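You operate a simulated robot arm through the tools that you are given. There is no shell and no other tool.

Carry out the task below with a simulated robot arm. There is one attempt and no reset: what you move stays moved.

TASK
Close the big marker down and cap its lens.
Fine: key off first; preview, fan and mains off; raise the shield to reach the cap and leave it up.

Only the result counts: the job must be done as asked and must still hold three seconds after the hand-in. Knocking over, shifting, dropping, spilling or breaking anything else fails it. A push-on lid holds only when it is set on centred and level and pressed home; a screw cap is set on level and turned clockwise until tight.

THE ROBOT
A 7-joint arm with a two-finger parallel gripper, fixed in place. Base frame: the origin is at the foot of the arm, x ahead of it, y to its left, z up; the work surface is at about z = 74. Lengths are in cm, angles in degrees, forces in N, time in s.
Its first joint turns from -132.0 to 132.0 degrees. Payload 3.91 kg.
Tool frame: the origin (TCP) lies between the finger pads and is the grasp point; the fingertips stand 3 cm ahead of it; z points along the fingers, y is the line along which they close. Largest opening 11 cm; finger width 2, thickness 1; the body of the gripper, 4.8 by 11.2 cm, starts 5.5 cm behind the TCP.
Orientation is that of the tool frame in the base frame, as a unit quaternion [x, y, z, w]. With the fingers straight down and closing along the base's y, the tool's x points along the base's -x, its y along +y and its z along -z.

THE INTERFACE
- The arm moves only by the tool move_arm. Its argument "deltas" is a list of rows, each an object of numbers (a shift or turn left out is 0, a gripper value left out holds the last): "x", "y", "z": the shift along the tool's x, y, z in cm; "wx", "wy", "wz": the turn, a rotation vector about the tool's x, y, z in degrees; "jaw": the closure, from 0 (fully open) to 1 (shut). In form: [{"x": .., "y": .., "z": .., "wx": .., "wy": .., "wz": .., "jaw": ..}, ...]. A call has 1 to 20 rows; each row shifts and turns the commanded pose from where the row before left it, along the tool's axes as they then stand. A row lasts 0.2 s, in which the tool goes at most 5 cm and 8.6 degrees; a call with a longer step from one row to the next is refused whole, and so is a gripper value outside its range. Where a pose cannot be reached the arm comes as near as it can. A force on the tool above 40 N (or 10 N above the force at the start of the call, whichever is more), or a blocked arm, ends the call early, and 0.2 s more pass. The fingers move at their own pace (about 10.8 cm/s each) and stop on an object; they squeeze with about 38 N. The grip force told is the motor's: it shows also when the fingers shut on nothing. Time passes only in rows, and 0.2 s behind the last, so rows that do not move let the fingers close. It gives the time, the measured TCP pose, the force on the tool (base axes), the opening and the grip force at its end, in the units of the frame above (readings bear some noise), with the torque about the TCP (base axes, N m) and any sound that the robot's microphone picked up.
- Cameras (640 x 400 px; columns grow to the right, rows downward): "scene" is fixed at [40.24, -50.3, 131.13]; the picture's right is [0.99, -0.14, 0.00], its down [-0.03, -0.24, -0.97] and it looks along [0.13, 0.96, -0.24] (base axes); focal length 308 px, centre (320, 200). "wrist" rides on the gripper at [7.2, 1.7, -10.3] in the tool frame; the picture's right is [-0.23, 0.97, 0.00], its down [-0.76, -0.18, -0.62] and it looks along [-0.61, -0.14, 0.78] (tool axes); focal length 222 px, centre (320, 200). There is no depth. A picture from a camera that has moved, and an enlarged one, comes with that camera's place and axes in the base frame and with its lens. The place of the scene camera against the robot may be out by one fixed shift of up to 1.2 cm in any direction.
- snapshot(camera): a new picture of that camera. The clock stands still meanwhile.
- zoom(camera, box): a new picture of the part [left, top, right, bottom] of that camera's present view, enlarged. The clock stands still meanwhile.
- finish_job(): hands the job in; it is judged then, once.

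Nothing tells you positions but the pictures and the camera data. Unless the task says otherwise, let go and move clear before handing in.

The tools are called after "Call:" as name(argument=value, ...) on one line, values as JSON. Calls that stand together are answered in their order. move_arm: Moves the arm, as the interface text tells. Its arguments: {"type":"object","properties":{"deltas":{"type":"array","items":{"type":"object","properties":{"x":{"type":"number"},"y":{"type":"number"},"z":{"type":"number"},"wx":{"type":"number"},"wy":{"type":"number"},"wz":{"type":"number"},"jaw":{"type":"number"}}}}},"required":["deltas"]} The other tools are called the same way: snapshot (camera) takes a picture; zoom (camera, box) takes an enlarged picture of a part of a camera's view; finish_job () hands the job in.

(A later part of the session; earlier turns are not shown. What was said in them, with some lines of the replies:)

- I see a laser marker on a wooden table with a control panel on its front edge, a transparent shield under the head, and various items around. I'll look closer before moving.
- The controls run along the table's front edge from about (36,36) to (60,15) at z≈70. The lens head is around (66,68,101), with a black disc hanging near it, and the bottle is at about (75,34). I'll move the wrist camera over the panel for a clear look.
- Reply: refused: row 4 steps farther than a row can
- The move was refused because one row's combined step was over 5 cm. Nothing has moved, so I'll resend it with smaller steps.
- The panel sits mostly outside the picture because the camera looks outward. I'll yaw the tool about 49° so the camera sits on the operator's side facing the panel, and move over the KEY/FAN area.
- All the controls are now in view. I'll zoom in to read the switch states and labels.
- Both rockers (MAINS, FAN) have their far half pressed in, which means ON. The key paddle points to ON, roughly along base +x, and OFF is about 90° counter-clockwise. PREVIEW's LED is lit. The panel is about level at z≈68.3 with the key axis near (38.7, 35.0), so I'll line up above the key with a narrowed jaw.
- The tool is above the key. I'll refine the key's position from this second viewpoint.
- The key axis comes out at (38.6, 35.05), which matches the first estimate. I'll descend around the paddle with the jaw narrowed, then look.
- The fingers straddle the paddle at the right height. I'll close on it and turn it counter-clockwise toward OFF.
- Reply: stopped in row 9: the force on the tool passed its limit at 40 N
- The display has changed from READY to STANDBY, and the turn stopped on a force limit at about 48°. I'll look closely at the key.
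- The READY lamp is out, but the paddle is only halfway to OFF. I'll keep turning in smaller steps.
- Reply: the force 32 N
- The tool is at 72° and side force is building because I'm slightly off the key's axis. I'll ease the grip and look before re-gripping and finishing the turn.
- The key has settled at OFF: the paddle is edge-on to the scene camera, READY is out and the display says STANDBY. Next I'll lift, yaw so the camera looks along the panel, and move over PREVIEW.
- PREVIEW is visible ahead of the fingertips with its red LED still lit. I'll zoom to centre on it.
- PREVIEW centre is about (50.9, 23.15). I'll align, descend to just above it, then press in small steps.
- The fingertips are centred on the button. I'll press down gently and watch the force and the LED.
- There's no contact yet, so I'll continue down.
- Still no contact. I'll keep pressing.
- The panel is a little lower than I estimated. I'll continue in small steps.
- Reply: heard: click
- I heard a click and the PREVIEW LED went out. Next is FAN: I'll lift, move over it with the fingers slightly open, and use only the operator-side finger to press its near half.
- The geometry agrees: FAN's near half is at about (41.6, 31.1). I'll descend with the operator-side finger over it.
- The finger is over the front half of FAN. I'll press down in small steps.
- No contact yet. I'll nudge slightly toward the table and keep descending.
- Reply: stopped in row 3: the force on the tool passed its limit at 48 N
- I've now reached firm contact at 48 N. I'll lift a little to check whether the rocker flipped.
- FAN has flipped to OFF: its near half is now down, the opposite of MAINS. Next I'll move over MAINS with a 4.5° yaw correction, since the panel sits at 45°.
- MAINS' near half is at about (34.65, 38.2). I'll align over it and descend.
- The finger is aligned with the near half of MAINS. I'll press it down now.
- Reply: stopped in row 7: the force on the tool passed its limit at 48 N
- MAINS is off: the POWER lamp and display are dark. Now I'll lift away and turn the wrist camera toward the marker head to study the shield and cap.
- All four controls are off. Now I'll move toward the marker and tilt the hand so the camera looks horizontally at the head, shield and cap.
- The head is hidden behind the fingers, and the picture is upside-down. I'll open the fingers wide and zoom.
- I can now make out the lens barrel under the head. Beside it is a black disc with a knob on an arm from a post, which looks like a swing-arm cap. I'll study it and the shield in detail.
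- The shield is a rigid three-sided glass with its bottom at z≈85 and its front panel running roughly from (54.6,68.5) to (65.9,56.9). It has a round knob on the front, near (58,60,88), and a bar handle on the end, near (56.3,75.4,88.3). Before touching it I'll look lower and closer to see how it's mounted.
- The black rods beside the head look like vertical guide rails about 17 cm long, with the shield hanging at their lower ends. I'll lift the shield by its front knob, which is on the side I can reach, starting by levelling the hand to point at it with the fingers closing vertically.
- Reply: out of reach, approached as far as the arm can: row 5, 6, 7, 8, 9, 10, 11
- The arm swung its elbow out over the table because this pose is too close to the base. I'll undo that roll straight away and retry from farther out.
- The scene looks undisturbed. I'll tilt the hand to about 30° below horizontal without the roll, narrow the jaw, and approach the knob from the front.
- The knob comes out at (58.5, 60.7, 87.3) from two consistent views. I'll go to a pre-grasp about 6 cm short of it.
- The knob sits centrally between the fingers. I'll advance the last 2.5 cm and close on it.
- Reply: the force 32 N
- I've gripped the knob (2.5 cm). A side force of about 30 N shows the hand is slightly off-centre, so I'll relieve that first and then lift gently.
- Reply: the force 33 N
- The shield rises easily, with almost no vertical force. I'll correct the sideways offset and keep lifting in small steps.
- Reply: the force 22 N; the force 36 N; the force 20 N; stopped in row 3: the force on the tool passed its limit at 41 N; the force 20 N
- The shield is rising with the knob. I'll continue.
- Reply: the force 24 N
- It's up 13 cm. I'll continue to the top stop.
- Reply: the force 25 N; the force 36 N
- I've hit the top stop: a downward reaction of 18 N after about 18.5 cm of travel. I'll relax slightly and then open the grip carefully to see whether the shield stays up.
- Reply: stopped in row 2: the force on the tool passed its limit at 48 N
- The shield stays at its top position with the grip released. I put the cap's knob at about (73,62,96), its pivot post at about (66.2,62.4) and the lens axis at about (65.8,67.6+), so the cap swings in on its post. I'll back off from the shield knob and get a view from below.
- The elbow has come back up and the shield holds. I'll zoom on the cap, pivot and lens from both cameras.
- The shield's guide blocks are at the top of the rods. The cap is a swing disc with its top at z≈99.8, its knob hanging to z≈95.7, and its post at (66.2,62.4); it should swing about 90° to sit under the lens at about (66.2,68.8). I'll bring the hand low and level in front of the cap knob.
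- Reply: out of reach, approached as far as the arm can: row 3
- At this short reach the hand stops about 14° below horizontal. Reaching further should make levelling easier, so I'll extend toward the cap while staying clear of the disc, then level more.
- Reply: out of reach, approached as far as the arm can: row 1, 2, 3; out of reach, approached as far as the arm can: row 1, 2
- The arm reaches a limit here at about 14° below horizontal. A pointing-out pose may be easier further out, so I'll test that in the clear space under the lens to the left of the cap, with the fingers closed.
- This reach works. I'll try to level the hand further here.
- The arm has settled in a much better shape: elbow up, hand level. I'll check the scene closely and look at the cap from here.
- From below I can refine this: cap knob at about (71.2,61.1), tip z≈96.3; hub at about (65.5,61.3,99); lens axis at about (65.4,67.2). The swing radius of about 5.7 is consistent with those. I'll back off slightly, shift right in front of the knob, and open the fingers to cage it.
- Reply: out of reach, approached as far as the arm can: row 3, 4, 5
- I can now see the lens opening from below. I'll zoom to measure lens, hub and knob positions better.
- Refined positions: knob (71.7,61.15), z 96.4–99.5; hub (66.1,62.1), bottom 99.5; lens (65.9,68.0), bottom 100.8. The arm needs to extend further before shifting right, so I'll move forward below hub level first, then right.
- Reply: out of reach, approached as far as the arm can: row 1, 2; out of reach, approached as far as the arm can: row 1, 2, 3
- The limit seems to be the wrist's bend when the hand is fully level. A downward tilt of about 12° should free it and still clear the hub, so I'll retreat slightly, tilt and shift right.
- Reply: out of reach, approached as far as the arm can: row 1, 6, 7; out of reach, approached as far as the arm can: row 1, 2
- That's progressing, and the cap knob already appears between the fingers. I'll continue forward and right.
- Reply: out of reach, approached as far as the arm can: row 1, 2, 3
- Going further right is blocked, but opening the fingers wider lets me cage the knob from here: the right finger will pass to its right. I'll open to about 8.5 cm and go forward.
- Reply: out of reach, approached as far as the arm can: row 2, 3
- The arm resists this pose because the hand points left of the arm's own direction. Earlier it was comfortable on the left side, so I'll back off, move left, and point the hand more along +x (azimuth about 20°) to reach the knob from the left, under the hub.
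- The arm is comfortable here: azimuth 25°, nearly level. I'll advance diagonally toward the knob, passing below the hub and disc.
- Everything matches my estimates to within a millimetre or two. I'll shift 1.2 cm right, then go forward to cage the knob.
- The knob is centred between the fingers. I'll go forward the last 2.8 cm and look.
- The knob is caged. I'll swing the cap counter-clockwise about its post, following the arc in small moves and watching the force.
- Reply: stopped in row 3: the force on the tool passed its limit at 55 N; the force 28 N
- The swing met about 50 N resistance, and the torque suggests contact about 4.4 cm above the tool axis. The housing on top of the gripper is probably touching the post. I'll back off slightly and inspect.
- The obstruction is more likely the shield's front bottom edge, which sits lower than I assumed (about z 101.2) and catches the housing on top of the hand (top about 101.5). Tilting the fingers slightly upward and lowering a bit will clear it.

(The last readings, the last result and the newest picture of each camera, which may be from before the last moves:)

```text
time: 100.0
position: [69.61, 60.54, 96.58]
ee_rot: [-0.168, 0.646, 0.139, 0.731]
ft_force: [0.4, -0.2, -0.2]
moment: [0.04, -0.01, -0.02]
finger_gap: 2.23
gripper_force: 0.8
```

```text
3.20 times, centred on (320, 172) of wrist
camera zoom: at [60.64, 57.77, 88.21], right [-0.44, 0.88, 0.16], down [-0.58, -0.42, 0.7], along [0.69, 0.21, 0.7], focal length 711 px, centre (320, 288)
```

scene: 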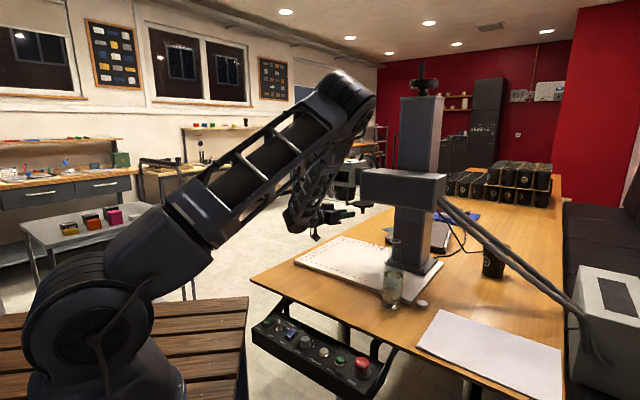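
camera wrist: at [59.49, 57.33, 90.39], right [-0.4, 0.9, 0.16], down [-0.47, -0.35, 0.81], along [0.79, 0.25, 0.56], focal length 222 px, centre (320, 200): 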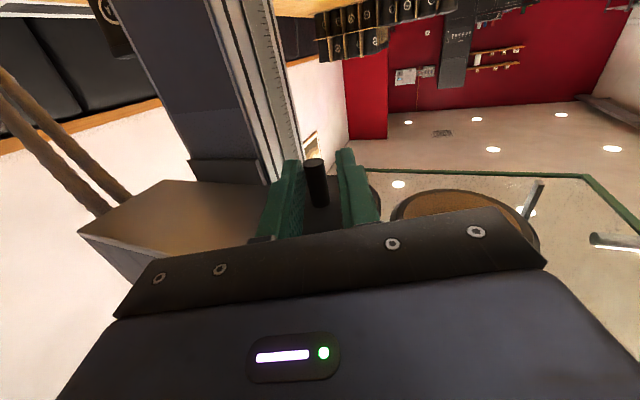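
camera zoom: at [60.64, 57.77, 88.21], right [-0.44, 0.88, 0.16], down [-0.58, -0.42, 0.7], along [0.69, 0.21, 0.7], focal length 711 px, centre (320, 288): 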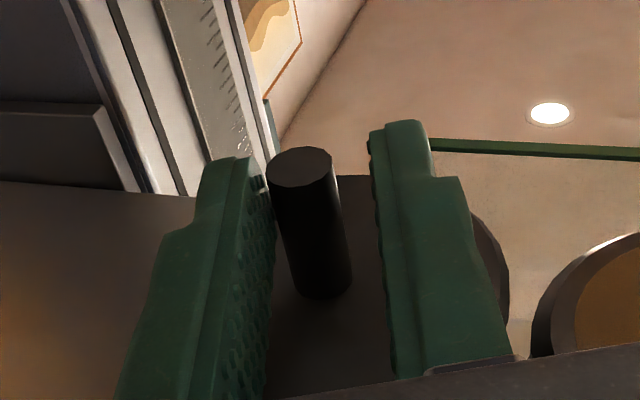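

The housing now has clear space. I'll swing the cap again in small steps.

Call:
move_arm(deltas=[{"y": 0.3}, {"z": 0.15, "y": 0.4}, {"z": 0.15, "y": 0.4}, {}])

Call:
zoom(camera="wrist", box=[220, 110, 420, 235])

Call:
zoom(camera="scene", box=[325, 180, 385, 225])

```text
time: 101.0
position: [69.52, 61.83, 96.32]
ee_rot: [-0.168, 0.647, 0.14, 0.731]
ft_force: [0.3, 1.3, 0.1]
moment: [-0.01, 0.01, 0.02]
finger_gap: 2.22
gripper_force: 0.1
```

```text
3.20 times, centred on (320, 172) of wrist
camera zoom: at [60.46, 58.92, 88.08], right [-0.44, 0.88, 0.16], down [-0.58, -0.42, 0.7], along [0.69, 0.21, 0.69], focal length 711 px, centre (320, 288)
```

zoom: 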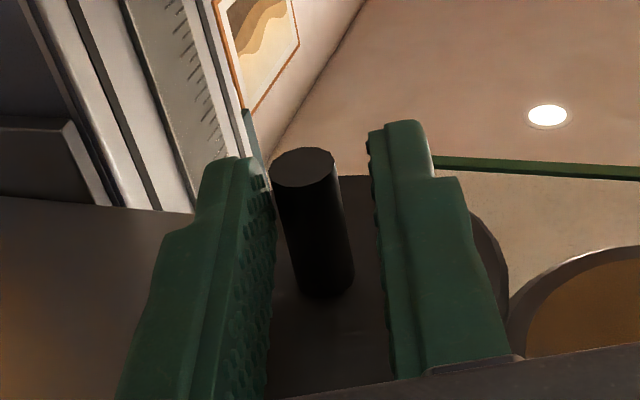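

```text
8.89 times, centred on (355, 202) of scene
camera zoom: at [40.24, -50.3, 131.13], right [0.99, -0.14, 0.0], down [-0.03, -0.24, -0.97], along [0.13, 0.96, -0.24], focal length 2738 px, centre (9, 178)
```

zoom: 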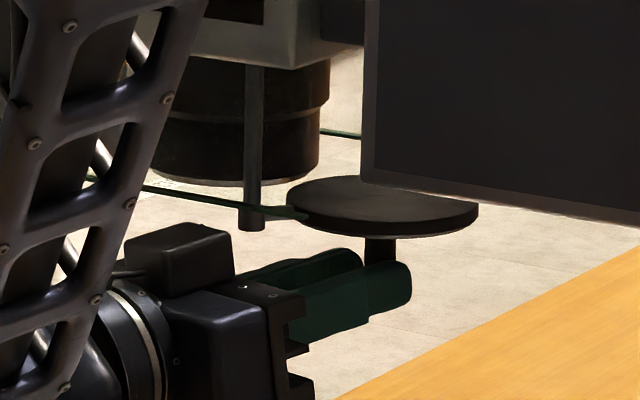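

The disc is swinging freely now. I'll continue along the arc.

Call:
move_arm(deltas=[{"z": 0.1, "y": 0.5, "x": -0.06}, {"z": 0.1, "y": 0.5, "x": -0.06}, {"z": 0.1, "y": 0.5, "x": -0.06}, {"z": 0.05, "y": 0.5, "x": -0.06}, {"z": 0.05, "y": 0.5, "x": -0.05}, {}])

Call:
zoom(camera="wrist", box=[220, 110, 420, 235])

Call:
zoom(camera="scene", box=[325, 180, 385, 225])

```text
time: 102.4
position: [68.86, 64.06, 96.81]
ee_rot: [-0.168, 0.647, 0.139, 0.731]
ft_force: [0.3, -0.5, 0.4]
moment: [0.04, 0.06, -0.03]
finger_gap: 2.19
gripper_force: 0.0
```

```text
3.20 times, centred on (320, 172) of wrist
camera zoom: at [59.72, 61.22, 88.37], right [-0.44, 0.88, 0.16], down [-0.58, -0.42, 0.7], along [0.69, 0.21, 0.7], focal length 711 px, centre (320, 288)
```

zoom: 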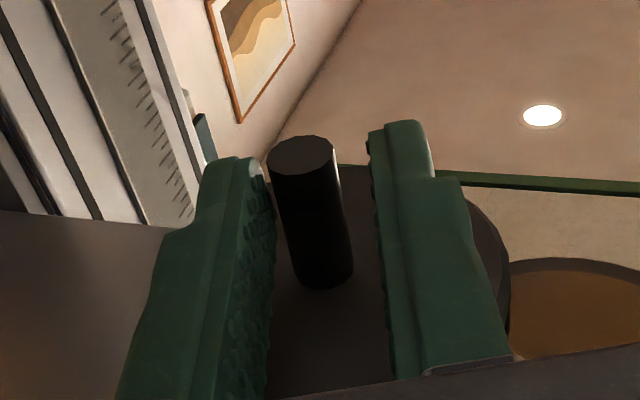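

```text
8.89 times, centred on (355, 202) of scene
camera zoom: at [40.24, -50.3, 131.13], right [0.99, -0.14, 0.0], down [-0.03, -0.24, -0.97], along [0.13, 0.96, -0.24], focal length 2738 px, centre (9, 178)
```

zoom: 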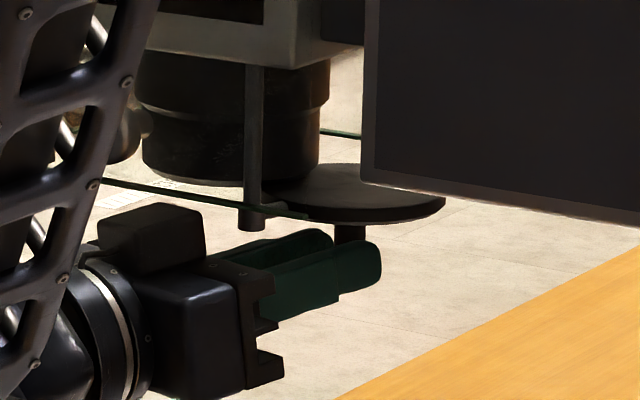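

Call:
move_arm(deltas=[{"z": -0.05, "y": 0.45}, {"z": -0.1, "y": 0.45, "wx": -4}, {"z": -0.15, "y": 0.45}, {"z": -0.2, "y": 0.4, "wx": -4}, {}])

Call:
zoom(camera="wrist", box=[220, 110, 420, 235])

Call:
zoom(camera="scene", box=[325, 180, 385, 225])

```text
time: 103.6
position: [67.71, 65.57, 96.53]
ee_rot: [-0.219, 0.636, 0.185, 0.717]
ft_force: [-0.6, -0.2, 0.1]
moment: [0.01, -0.03, 0.01]
finger_gap: 2.22
gripper_force: 0.1
```

```text
3.20 times, centred on (320, 172) of wrist
camera zoom: at [59.01, 61.29, 88.19], right [-0.56, 0.82, 0.15], down [-0.52, -0.48, 0.71], along [0.65, 0.32, 0.69], focal length 711 px, centre (320, 288)
```

zoom: 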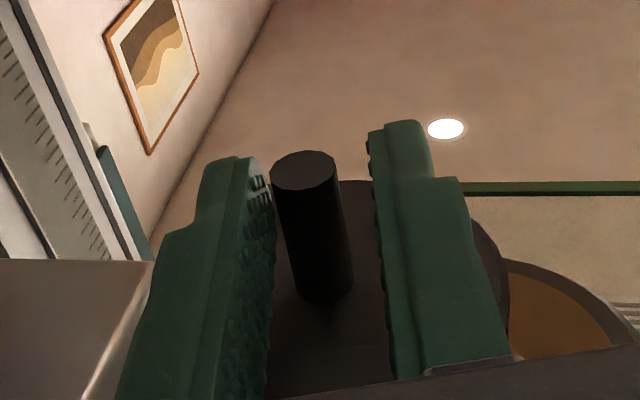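

```text
8.89 times, centred on (355, 202) of scene
camera zoom: at [40.24, -50.3, 131.13], right [0.99, -0.14, 0.0], down [-0.03, -0.24, -0.97], along [0.13, 0.96, -0.24], focal length 2738 px, centre (9, 178)
```

zoom: 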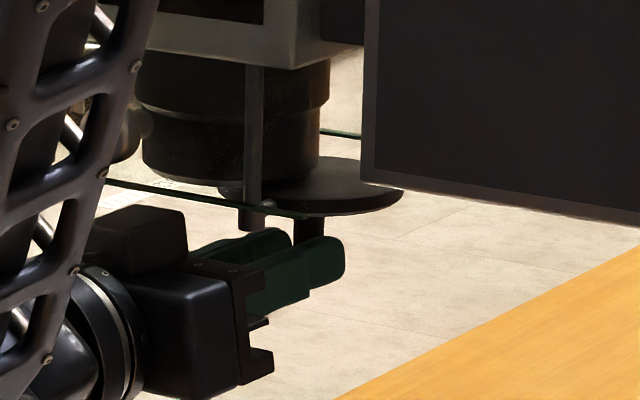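

Call:
move_arm(deltas=[{"z": -0.15, "y": 0.44}, {"z": -0.2, "y": 0.44, "wx": -4}, {"z": -0.22, "y": 0.44}, {"z": -0.25, "y": 0.4, "wx": -4}, {}])

Call:
zoom(camera="wrist", box=[220, 110, 420, 235])

Call:
zoom(camera="scene", box=[325, 180, 385, 225])

```text
time: 104.8
position: [66.05, 66.39, 96.29]
ee_rot: [-0.268, 0.621, 0.228, 0.7]
ft_force: [0.5, 0.7, 0.0]
moment: [0.0, -0.01, 0.02]
finger_gap: 2.24
gripper_force: 0.5
```

```text
3.20 times, centred on (320, 172) of wrist
camera zoom: at [58.11, 60.91, 88.09], right [-0.66, 0.74, 0.14], down [-0.45, -0.53, 0.72], along [0.6, 0.42, 0.68], focal length 711 px, centre (320, 288)
```

zoom: 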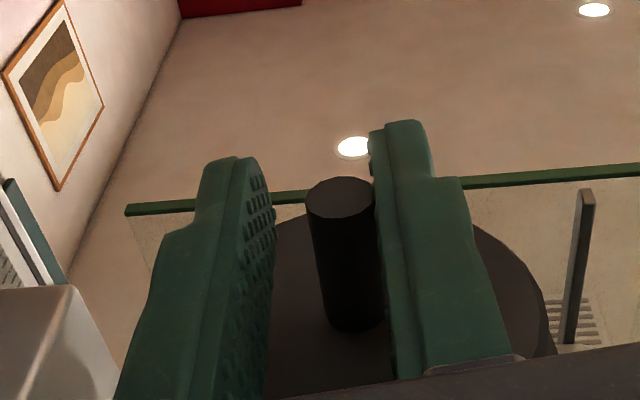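

```text
8.89 times, centred on (355, 202) of scene
camera zoom: at [40.24, -50.3, 131.13], right [0.99, -0.14, 0.0], down [-0.03, -0.24, -0.97], along [0.13, 0.96, -0.24], focal length 2738 px, centre (9, 178)
```

zoom: 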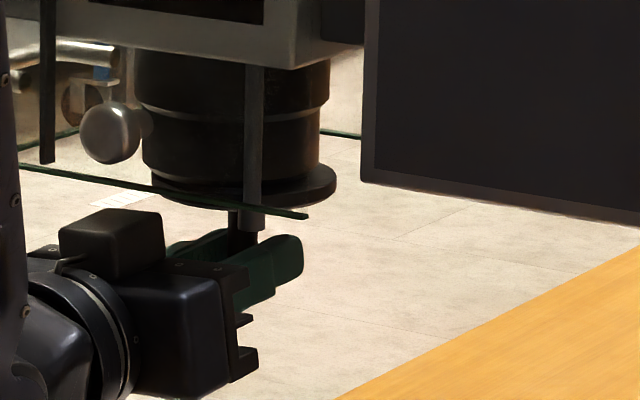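

The cap is nearly under the lens, with its knob about 0.8 cm short. I'll push on gently and watch for a stop.

Call:
move_arm(deltas=[{"z": -0.1, "y": 0.35, "x": -0.1}, {"z": -0.15, "y": 0.3, "x": -0.1}, {"z": -0.15, "y": 0.25}, {}])

Call:
zoom(camera="wrist", box=[220, 110, 420, 235])

Call:
zoom(camera="scene", box=[325, 180, 385, 225])

```text
time: 105.8
position: [65.03, 66.91, 96.42]
ee_rot: [-0.268, 0.621, 0.228, 0.7]
ft_force: [0.1, 0.8, 0.1]
moment: [-0.02, -0.02, -0.01]
finger_gap: 2.19
gripper_force: 0.1
```

```text
3.20 times, centred on (320, 172) of wrist
camera zoom: at [57.15, 61.44, 88.17], right [-0.66, 0.74, 0.14], down [-0.45, -0.53, 0.72], along [0.6, 0.42, 0.68], focal length 711 px, centre (320, 288)
```

zoom: 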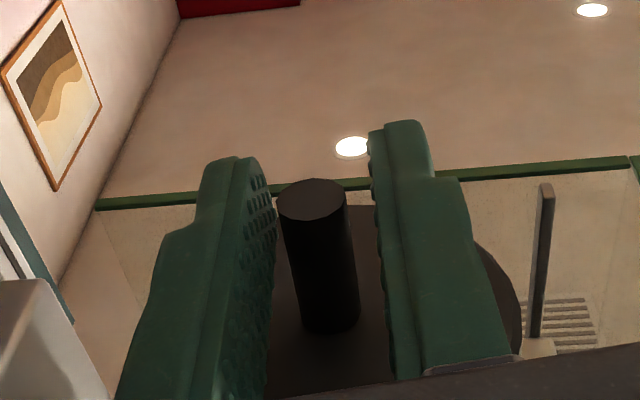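

```text
8.89 times, centred on (355, 202) of scene
camera zoom: at [40.24, -50.3, 131.13], right [0.99, -0.14, 0.0], down [-0.03, -0.24, -0.97], along [0.13, 0.96, -0.24], focal length 2738 px, centre (9, 178)
```

zoom: 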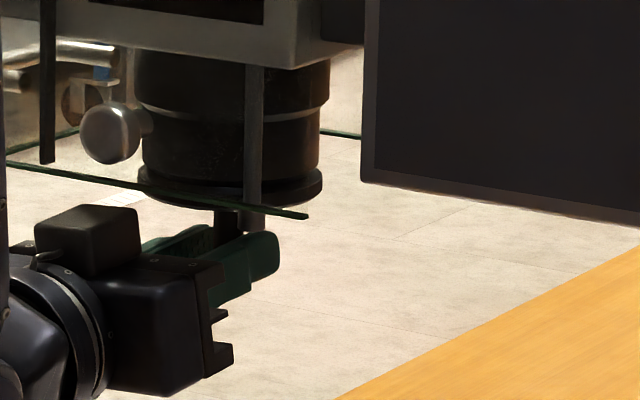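

The disc now looks centred under the lens. I'll zoom to judge centring and any gap before deciding whether it needs more swing or an upward press.

Call:
zoom(camera="scene", box=[335, 185, 365, 208])

Call:
zoom(camera="wrist", box=[270, 150, 430, 220])

```text
16.00 times, centred on (350, 196) of scene
camera zoom: at [40.24, -50.3, 131.13], right [0.99, -0.14, 0.0], down [-0.03, -0.24, -0.97], along [0.13, 0.96, -0.24], focal length 4928 px, centre (-160, 256)
```

zoom: 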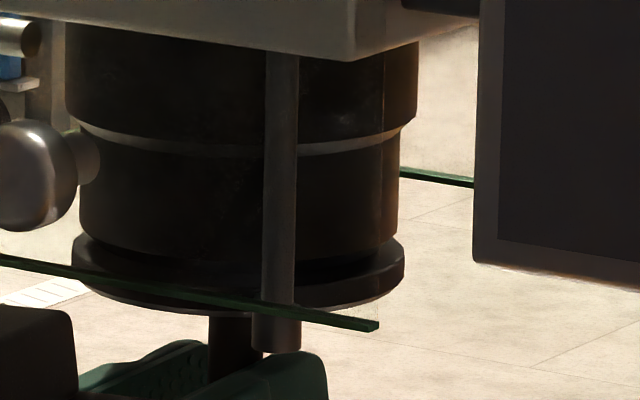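

```text
4.00 times, centred on (350, 185) of wrist
camera zoom: at [57.15, 61.44, 88.17], right [-0.66, 0.74, 0.14], down [-0.45, -0.53, 0.72], along [0.6, 0.42, 0.68], focal length 888 px, centre (200, 260)
```

zoom: 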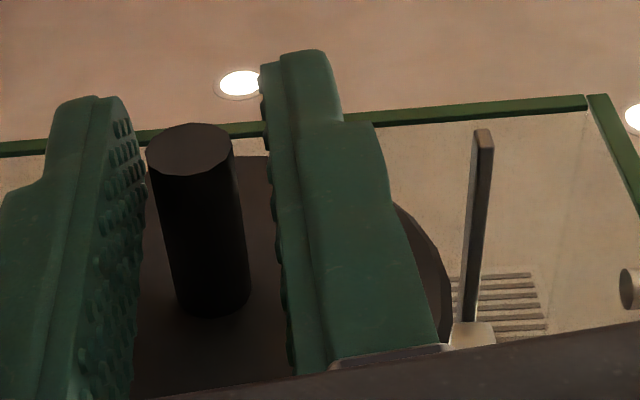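

The disc is centred on the lens left-to-right, with at most about 2 mm of vertical gap. I'll push a touch more to see whether it rests against an end stop.

Call:
move_arm(deltas=[{"z": -0.1, "y": 0.12}, {"z": -0.08, "y": 0.1}, {}])

Call:
zoom(camera="scene", box=[335, 185, 365, 208])

Call:
zoom(camera="wrist", box=[220, 110, 420, 235])

```text
time: 106.6
position: [64.87, 66.83, 96.37]
ee_rot: [-0.268, 0.621, 0.228, 0.7]
ft_force: [1.6, -1.0, 0.2]
moment: [0.04, 0.0, -0.03]
finger_gap: 2.31
gripper_force: 0.8
```

```text
16.00 times, centred on (350, 196) of scene
camera zoom: at [40.24, -50.3, 131.13], right [0.99, -0.14, 0.0], down [-0.03, -0.24, -0.97], along [0.13, 0.96, -0.24], focal length 4928 px, centre (-160, 256)
```

zoom: 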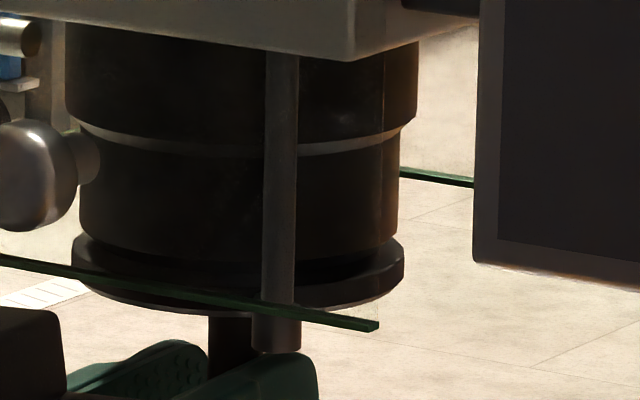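

```text
3.20 times, centred on (320, 172) of wrist
camera zoom: at [56.85, 61.45, 88.17], right [-0.66, 0.74, 0.14], down [-0.45, -0.53, 0.72], along [0.6, 0.42, 0.68], focal length 711 px, centre (320, 288)
```

zoom: 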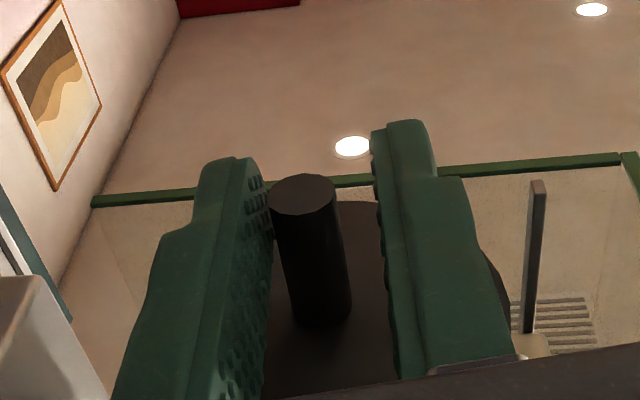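

The disc didn't move and the finger is being pushed back, so it's at its end stop. One slightly firmer nudge will confirm it.

Call:
move_arm(deltas=[{"z": -0.08, "y": 0.15}, {"z": -0.08, "y": 0.15}, {}])

Call:
zoom(camera="scene", box=[335, 185, 365, 208])

```text
time: 107.4
position: [64.61, 67.0, 96.32]
ee_rot: [-0.267, 0.622, 0.228, 0.7]
ft_force: [9.4, -4.8, 1.0]
moment: [0.06, 0.1, -0.16]
finger_gap: 2.68
gripper_force: 5.1
```

```text
16.00 times, centred on (350, 196) of scene
camera zoom: at [40.24, -50.3, 131.13], right [0.99, -0.14, 0.0], down [-0.03, -0.24, -0.97], along [0.13, 0.96, -0.24], focal length 4928 px, centre (-160, 256)
```

zoom: 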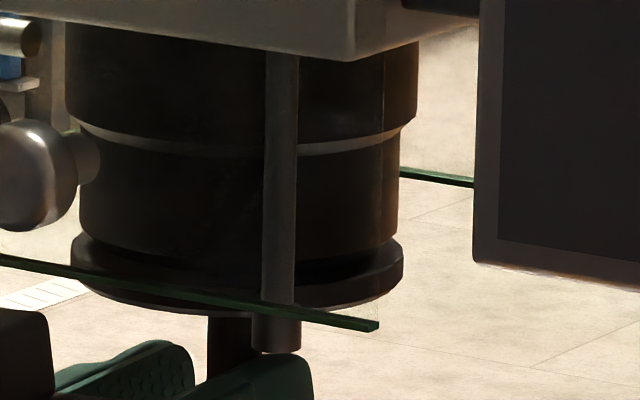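

It's firmly at the stop (about 10 N with no movement). I'll open the fingers, back off, and check from the side whether any vertical gap remains.

Call:
move_arm(deltas=[{"y": -0.3, "jaw": 0.66}, {"y": -0.2}, {"z": -1.5}, {"z": -2}, {"z": -2}, {}])

Call:
snapshot(camera="wrist")

Call:
zoom(camera="scene", box=[325, 170, 375, 210])

```text
time: 108.8
position: [60.62, 63.09, 96.1]
ee_rot: [-0.268, 0.621, 0.228, 0.7]
ft_force: [0.5, -0.4, -0.7]
moment: [-0.05, -0.03, 0.0]
finger_gap: 3.72
gripper_force: 0.0
```

```text
taken
camera wrist: at [52.73, 57.47, 87.84], right [-0.66, 0.74, 0.14], down [-0.45, -0.53, 0.72], along [0.6, 0.42, 0.68], focal length 222 px, centre (320, 200)
```

wrist: 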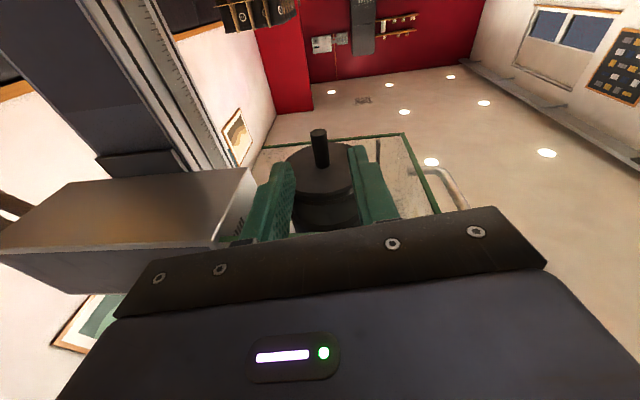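

```text
10.00 times, centred on (350, 190) of scene
camera zoom: at [40.24, -50.3, 131.13], right [0.99, -0.14, 0.0], down [-0.03, -0.24, -0.97], along [0.13, 0.96, -0.24], focal length 3080 px, centre (20, 300)
```

zoom: 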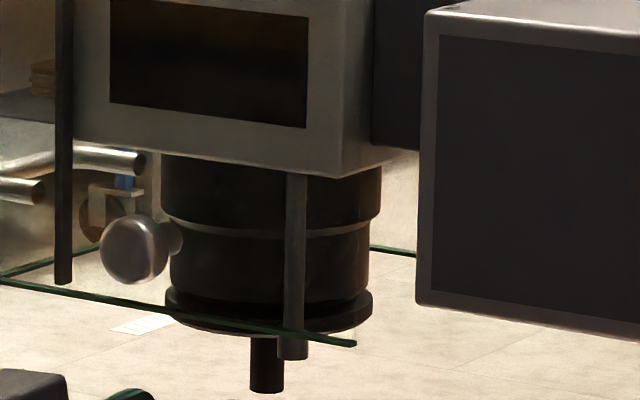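

Call:
zoom(camera="wrist", box=[260, 110, 390, 240])

Call:
zoom(camera="scene", box=[336, 185, 366, 208])

```text
3.08 times, centred on (325, 175) of wrist
camera zoom: at [52.73, 57.47, 87.84], right [-0.66, 0.74, 0.14], down [-0.45, -0.53, 0.72], along [0.6, 0.42, 0.68], focal length 684 px, centre (305, 277)
```

zoom: 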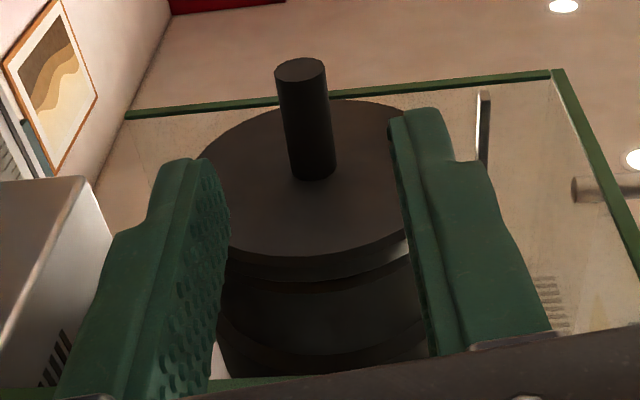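

```text
16.00 times, centred on (351, 196) of scene
camera zoom: at [40.24, -50.3, 131.13], right [0.99, -0.14, 0.0], down [-0.03, -0.24, -0.97], along [0.13, 0.96, -0.24], focal length 4928 px, centre (-176, 256)
```

zoom: 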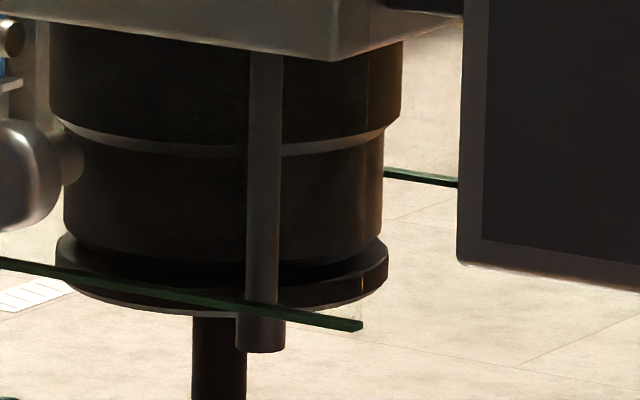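

There's a thin crescent of light between disc and lens, so I'll test whether the cap can also be pressed up home. I'll close the fingers, go below the knob tip, and push up gently.

Call:
move_arm(deltas=[{"x": 0.8, "jaw": 1}, {"x": 0.9}, {}, {"z": 2.5}, {"z": 2.5}, {}])

Call:
zoom(camera="wrist", box=[220, 110, 420, 235])

Call:
zoom(camera="scene", box=[325, 175, 375, 215])

```text
time: 110.2
position: [64.43, 66.33, 94.31]
ee_rot: [-0.269, 0.622, 0.228, 0.699]
ft_force: [-0.5, -2.9, -6.5]
moment: [-0.07, 0.19, -0.09]
finger_gap: 0.03
gripper_force: 37.8
```

```text
3.20 times, centred on (320, 172) of wrist
camera zoom: at [56.39, 60.79, 86.31], right [-0.66, 0.74, 0.14], down [-0.44, -0.53, 0.72], along [0.6, 0.42, 0.68], focal length 711 px, centre (320, 288)
```

zoom: 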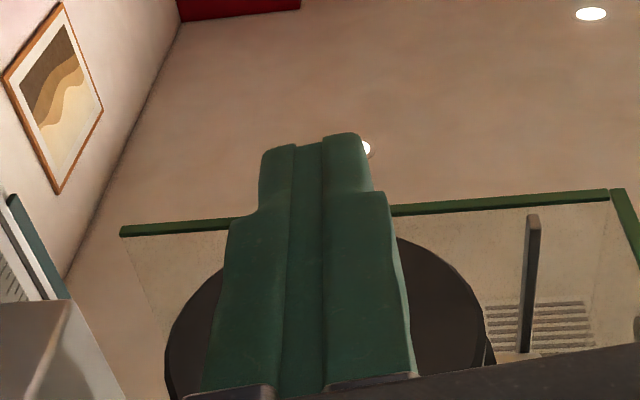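

```text
10.00 times, centred on (350, 195) of scene
camera zoom: at [40.24, -50.3, 131.13], right [0.99, -0.14, 0.0], down [-0.03, -0.24, -0.97], along [0.13, 0.96, -0.24], focal length 3080 px, centre (20, 250)
```

zoom: 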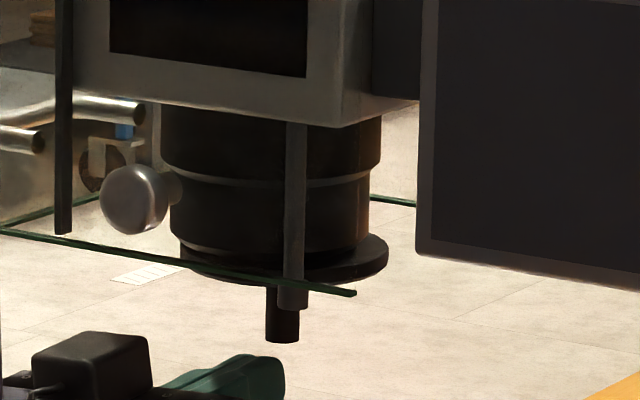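

The fingertip brushed the knob end and dragged the cap back a few degrees, so I'll have to swing it home again. First, a brief upward push will tell me whether the cap has any vertical travel.

Call:
move_arm(deltas=[{"x": -0.15}, {"x": -0.15}, {}])

Call:
zoom(camera="scene", box=[325, 175, 375, 215])

```text
time: 111.0
position: [64.41, 66.27, 94.6]
ee_rot: [-0.269, 0.623, 0.227, 0.699]
ft_force: [-1.5, -4.9, -32.6]
moment: [-0.4, 0.84, -0.1]
finger_gap: 0.0
gripper_force: 37.8
```

```text
10.00 times, centred on (350, 195) of scene
camera zoom: at [40.24, -50.3, 131.13], right [0.99, -0.14, 0.0], down [-0.03, -0.24, -0.97], along [0.13, 0.96, -0.24], focal length 3080 px, centre (20, 250)
```

zoom: 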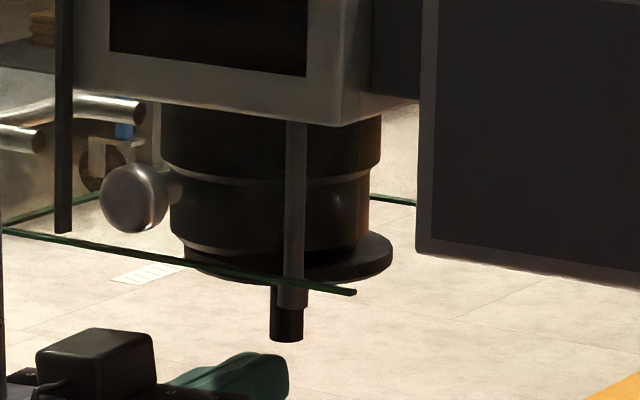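

32 N upward gave no vertical movement, so the cap only swings. I'll drop away, back out, and cage the knob again to swing it back to the stop.

Call:
move_arm(deltas=[{"x": 0.5}, {"x": 0.4}, {"z": -2.5}, {"z": -2.5}, {"x": -1.2, "jaw": 0.64}, {"x": -1.3, "y": -0.4}, {}])

Call:
zoom(camera="wrist", box=[220, 110, 420, 235])

Call:
zoom(camera="scene", box=[325, 175, 375, 215])

```text
time: 112.6
position: [61.01, 62.63, 96.14]
ee_rot: [-0.268, 0.622, 0.228, 0.7]
ft_force: [0.0, -0.4, 0.3]
moment: [0.0, 0.0, -0.01]
finger_gap: 3.97
gripper_force: 0.0
```

```text
3.20 times, centred on (320, 172) of wrist
camera zoom: at [52.97, 57.2, 87.95], right [-0.66, 0.74, 0.14], down [-0.45, -0.53, 0.72], along [0.6, 0.42, 0.68], focal length 711 px, centre (320, 288)
```

zoom: 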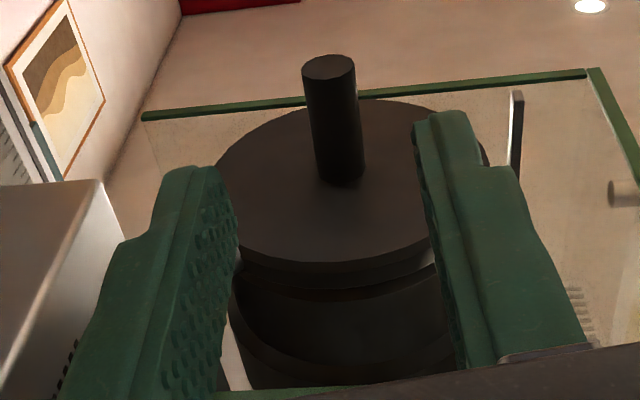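

```text
10.00 times, centred on (350, 195) of scene
camera zoom: at [40.24, -50.3, 131.13], right [0.99, -0.14, 0.0], down [-0.03, -0.24, -0.97], along [0.13, 0.96, -0.24], focal length 3080 px, centre (20, 250)
```

zoom: 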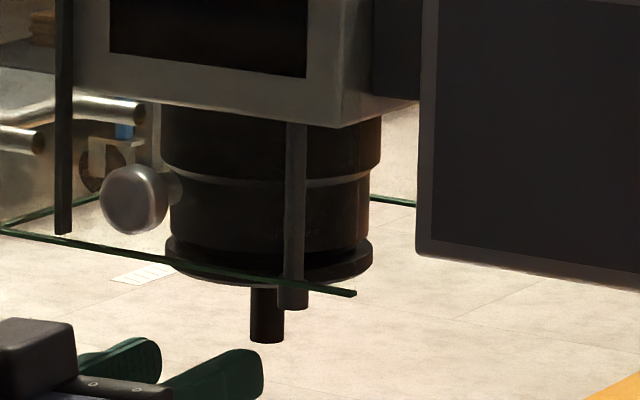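

The cap sprang back to its closed position by itself, so a spring or detent holds it home. I'll retreat clear of the machine and verify everything.

Call:
move_arm(deltas=[{"z": -2}, {"z": -3}, {"z": -3, "wy": 3}, {"z": -3, "wy": 5}, {"wy": 5}, {"wy": 5}, {}])

Call:
snapshot(camera="scene")

Call:
zoom(camera="scene", box=[310, 150, 390, 215])

Call:
zoom(camera="scene", box=[240, 280, 440, 400])

Call:
snapshot(camera="wrist")

```text
time: 114.2
position: [52.75, 55.48, 95.57]
ee_rot: [-0.301, 0.723, 0.183, 0.594]
ft_force: [0.0, 0.2, 0.4]
moment: [0.01, 0.01, 0.0]
finger_gap: 3.98
gripper_force: 0.0
```

```text
taken
```

scene: 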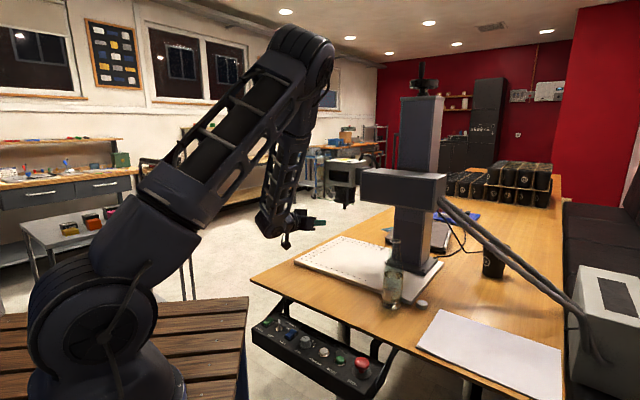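

```text
6.15 times, centred on (350, 182) of scene
camera zoom: at [40.24, -50.3, 131.13], right [0.99, -0.14, 0.0], down [-0.03, -0.24, -0.97], along [0.13, 0.96, -0.24], focal length 1895 px, centre (135, 308)
```

zoom: 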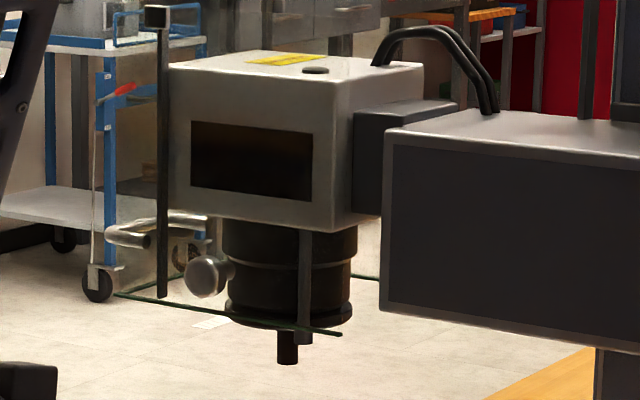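

```text
3.20 times, centred on (340, 340) of scene
camera zoom: at [40.24, -50.3, 131.13], right [0.99, -0.14, 0.0], down [-0.03, -0.24, -0.97], along [0.13, 0.96, -0.24], focal length 986 px, centre (256, -248)
```

zoom: 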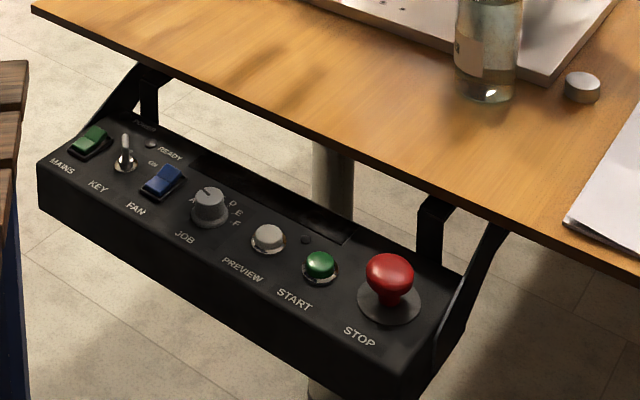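

```text
taken
camera wrist: at [43.04, 48.87, 90.7], right [-0.61, 0.78, 0.13], down [-0.27, -0.36, 0.9], along [0.75, 0.51, 0.42], focal length 222 px, centre (320, 200)
```

wrist: 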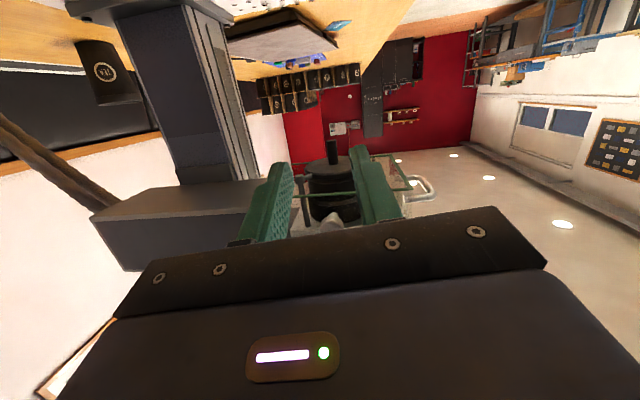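

Everything looks in place: the shield is up with its guide blocks at the top of the rods, the cap is under the lens, and the panel is dark. One last close check of the switches and cap before handing in.

Call:
zoom(camera="scene", box=[255, 305, 311, 345])

Call:
zoom(camera="scene", box=[336, 185, 366, 208])

Call:
zoom(camera="wrist", box=[280, 130, 440, 230])

```text
10.00 times, centred on (283, 325) of scene
camera zoom: at [40.24, -50.3, 131.13], right [0.99, -0.14, 0.0], down [-0.03, -0.24, -0.97], along [0.13, 0.96, -0.24], focal length 3080 px, centre (690, -1050)
```

zoom: 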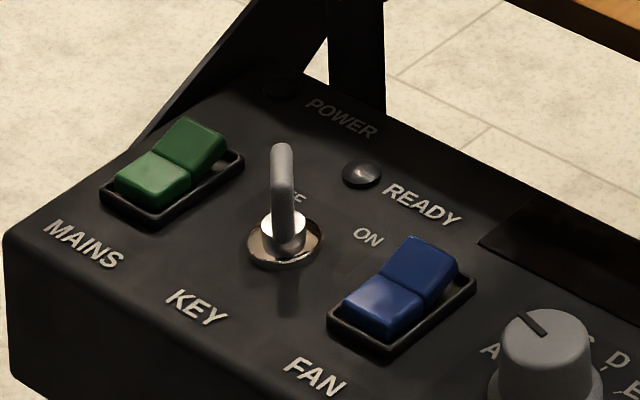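

```text
16.00 times, centred on (351, 196) of scene
camera zoom: at [40.24, -50.3, 131.13], right [0.99, -0.14, 0.0], down [-0.03, -0.24, -0.97], along [0.13, 0.96, -0.24], focal length 4928 px, centre (-176, 256)
```

zoom: 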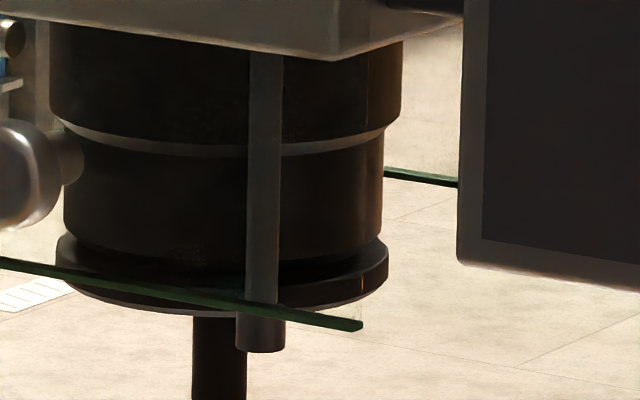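

```text
4.00 times, centred on (360, 180) of wrist
camera zoom: at [43.04, 48.87, 90.7], right [-0.61, 0.78, 0.13], down [-0.27, -0.36, 0.9], along [0.75, 0.51, 0.42], focal length 888 px, centre (160, 280)
```

zoom: 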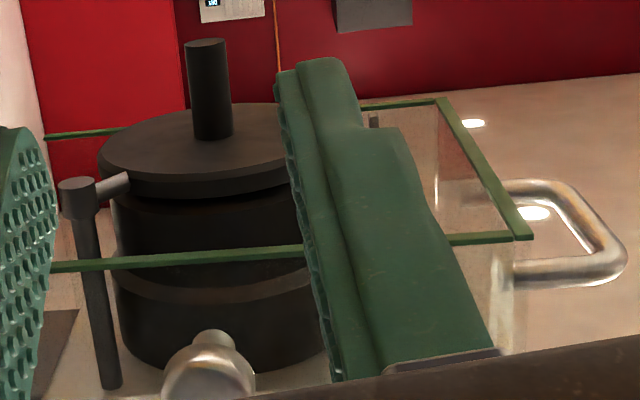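

The close-ups confirm it: MAINS and FAN rockers off, key at OFF, PREVIEW and all lamps dark, shield at the top of its rails, and the cap centred over the lens. The hand is clear and nothing else has moved, so I'm handing in.

Call:
finish_job()

```text
The job is handed in.
```

The big marker is shut down, its lens is capped, and the job is handed in. I haven't been told whether it passed.

- **Shutdown:** I turned the key to OFF first, then switched off preview, fan and mains in that order. The panel lamps and display are all dark.
- **Shield:** I raised it by its front knob to the top stop. It has stayed up on its own since I let go.
- **Cap:** it is a disc on a swing arm, not a push-on or screw cap. I swung it under the lens until it hit its end stop. It looks centred there and springs back if nudged, but there may be a thin gap of about 2 mm between disc and lens. I pushed it up with about 32 N and it did not move, so it seems only to swing.

**Contacts along the way:**
- The hand briefly pressed something near the head, probably the shield's bottom edge, at about 50 N while I was starting to swing the cap.
- The cap was knocked a few degrees out of place once and sprang back.
- Early on, the arm's elbow swung out over the table. In the pictures I saw no sign that it touched anything, and the bottle still stands where it was.

The hand is backed well clear of the machine.
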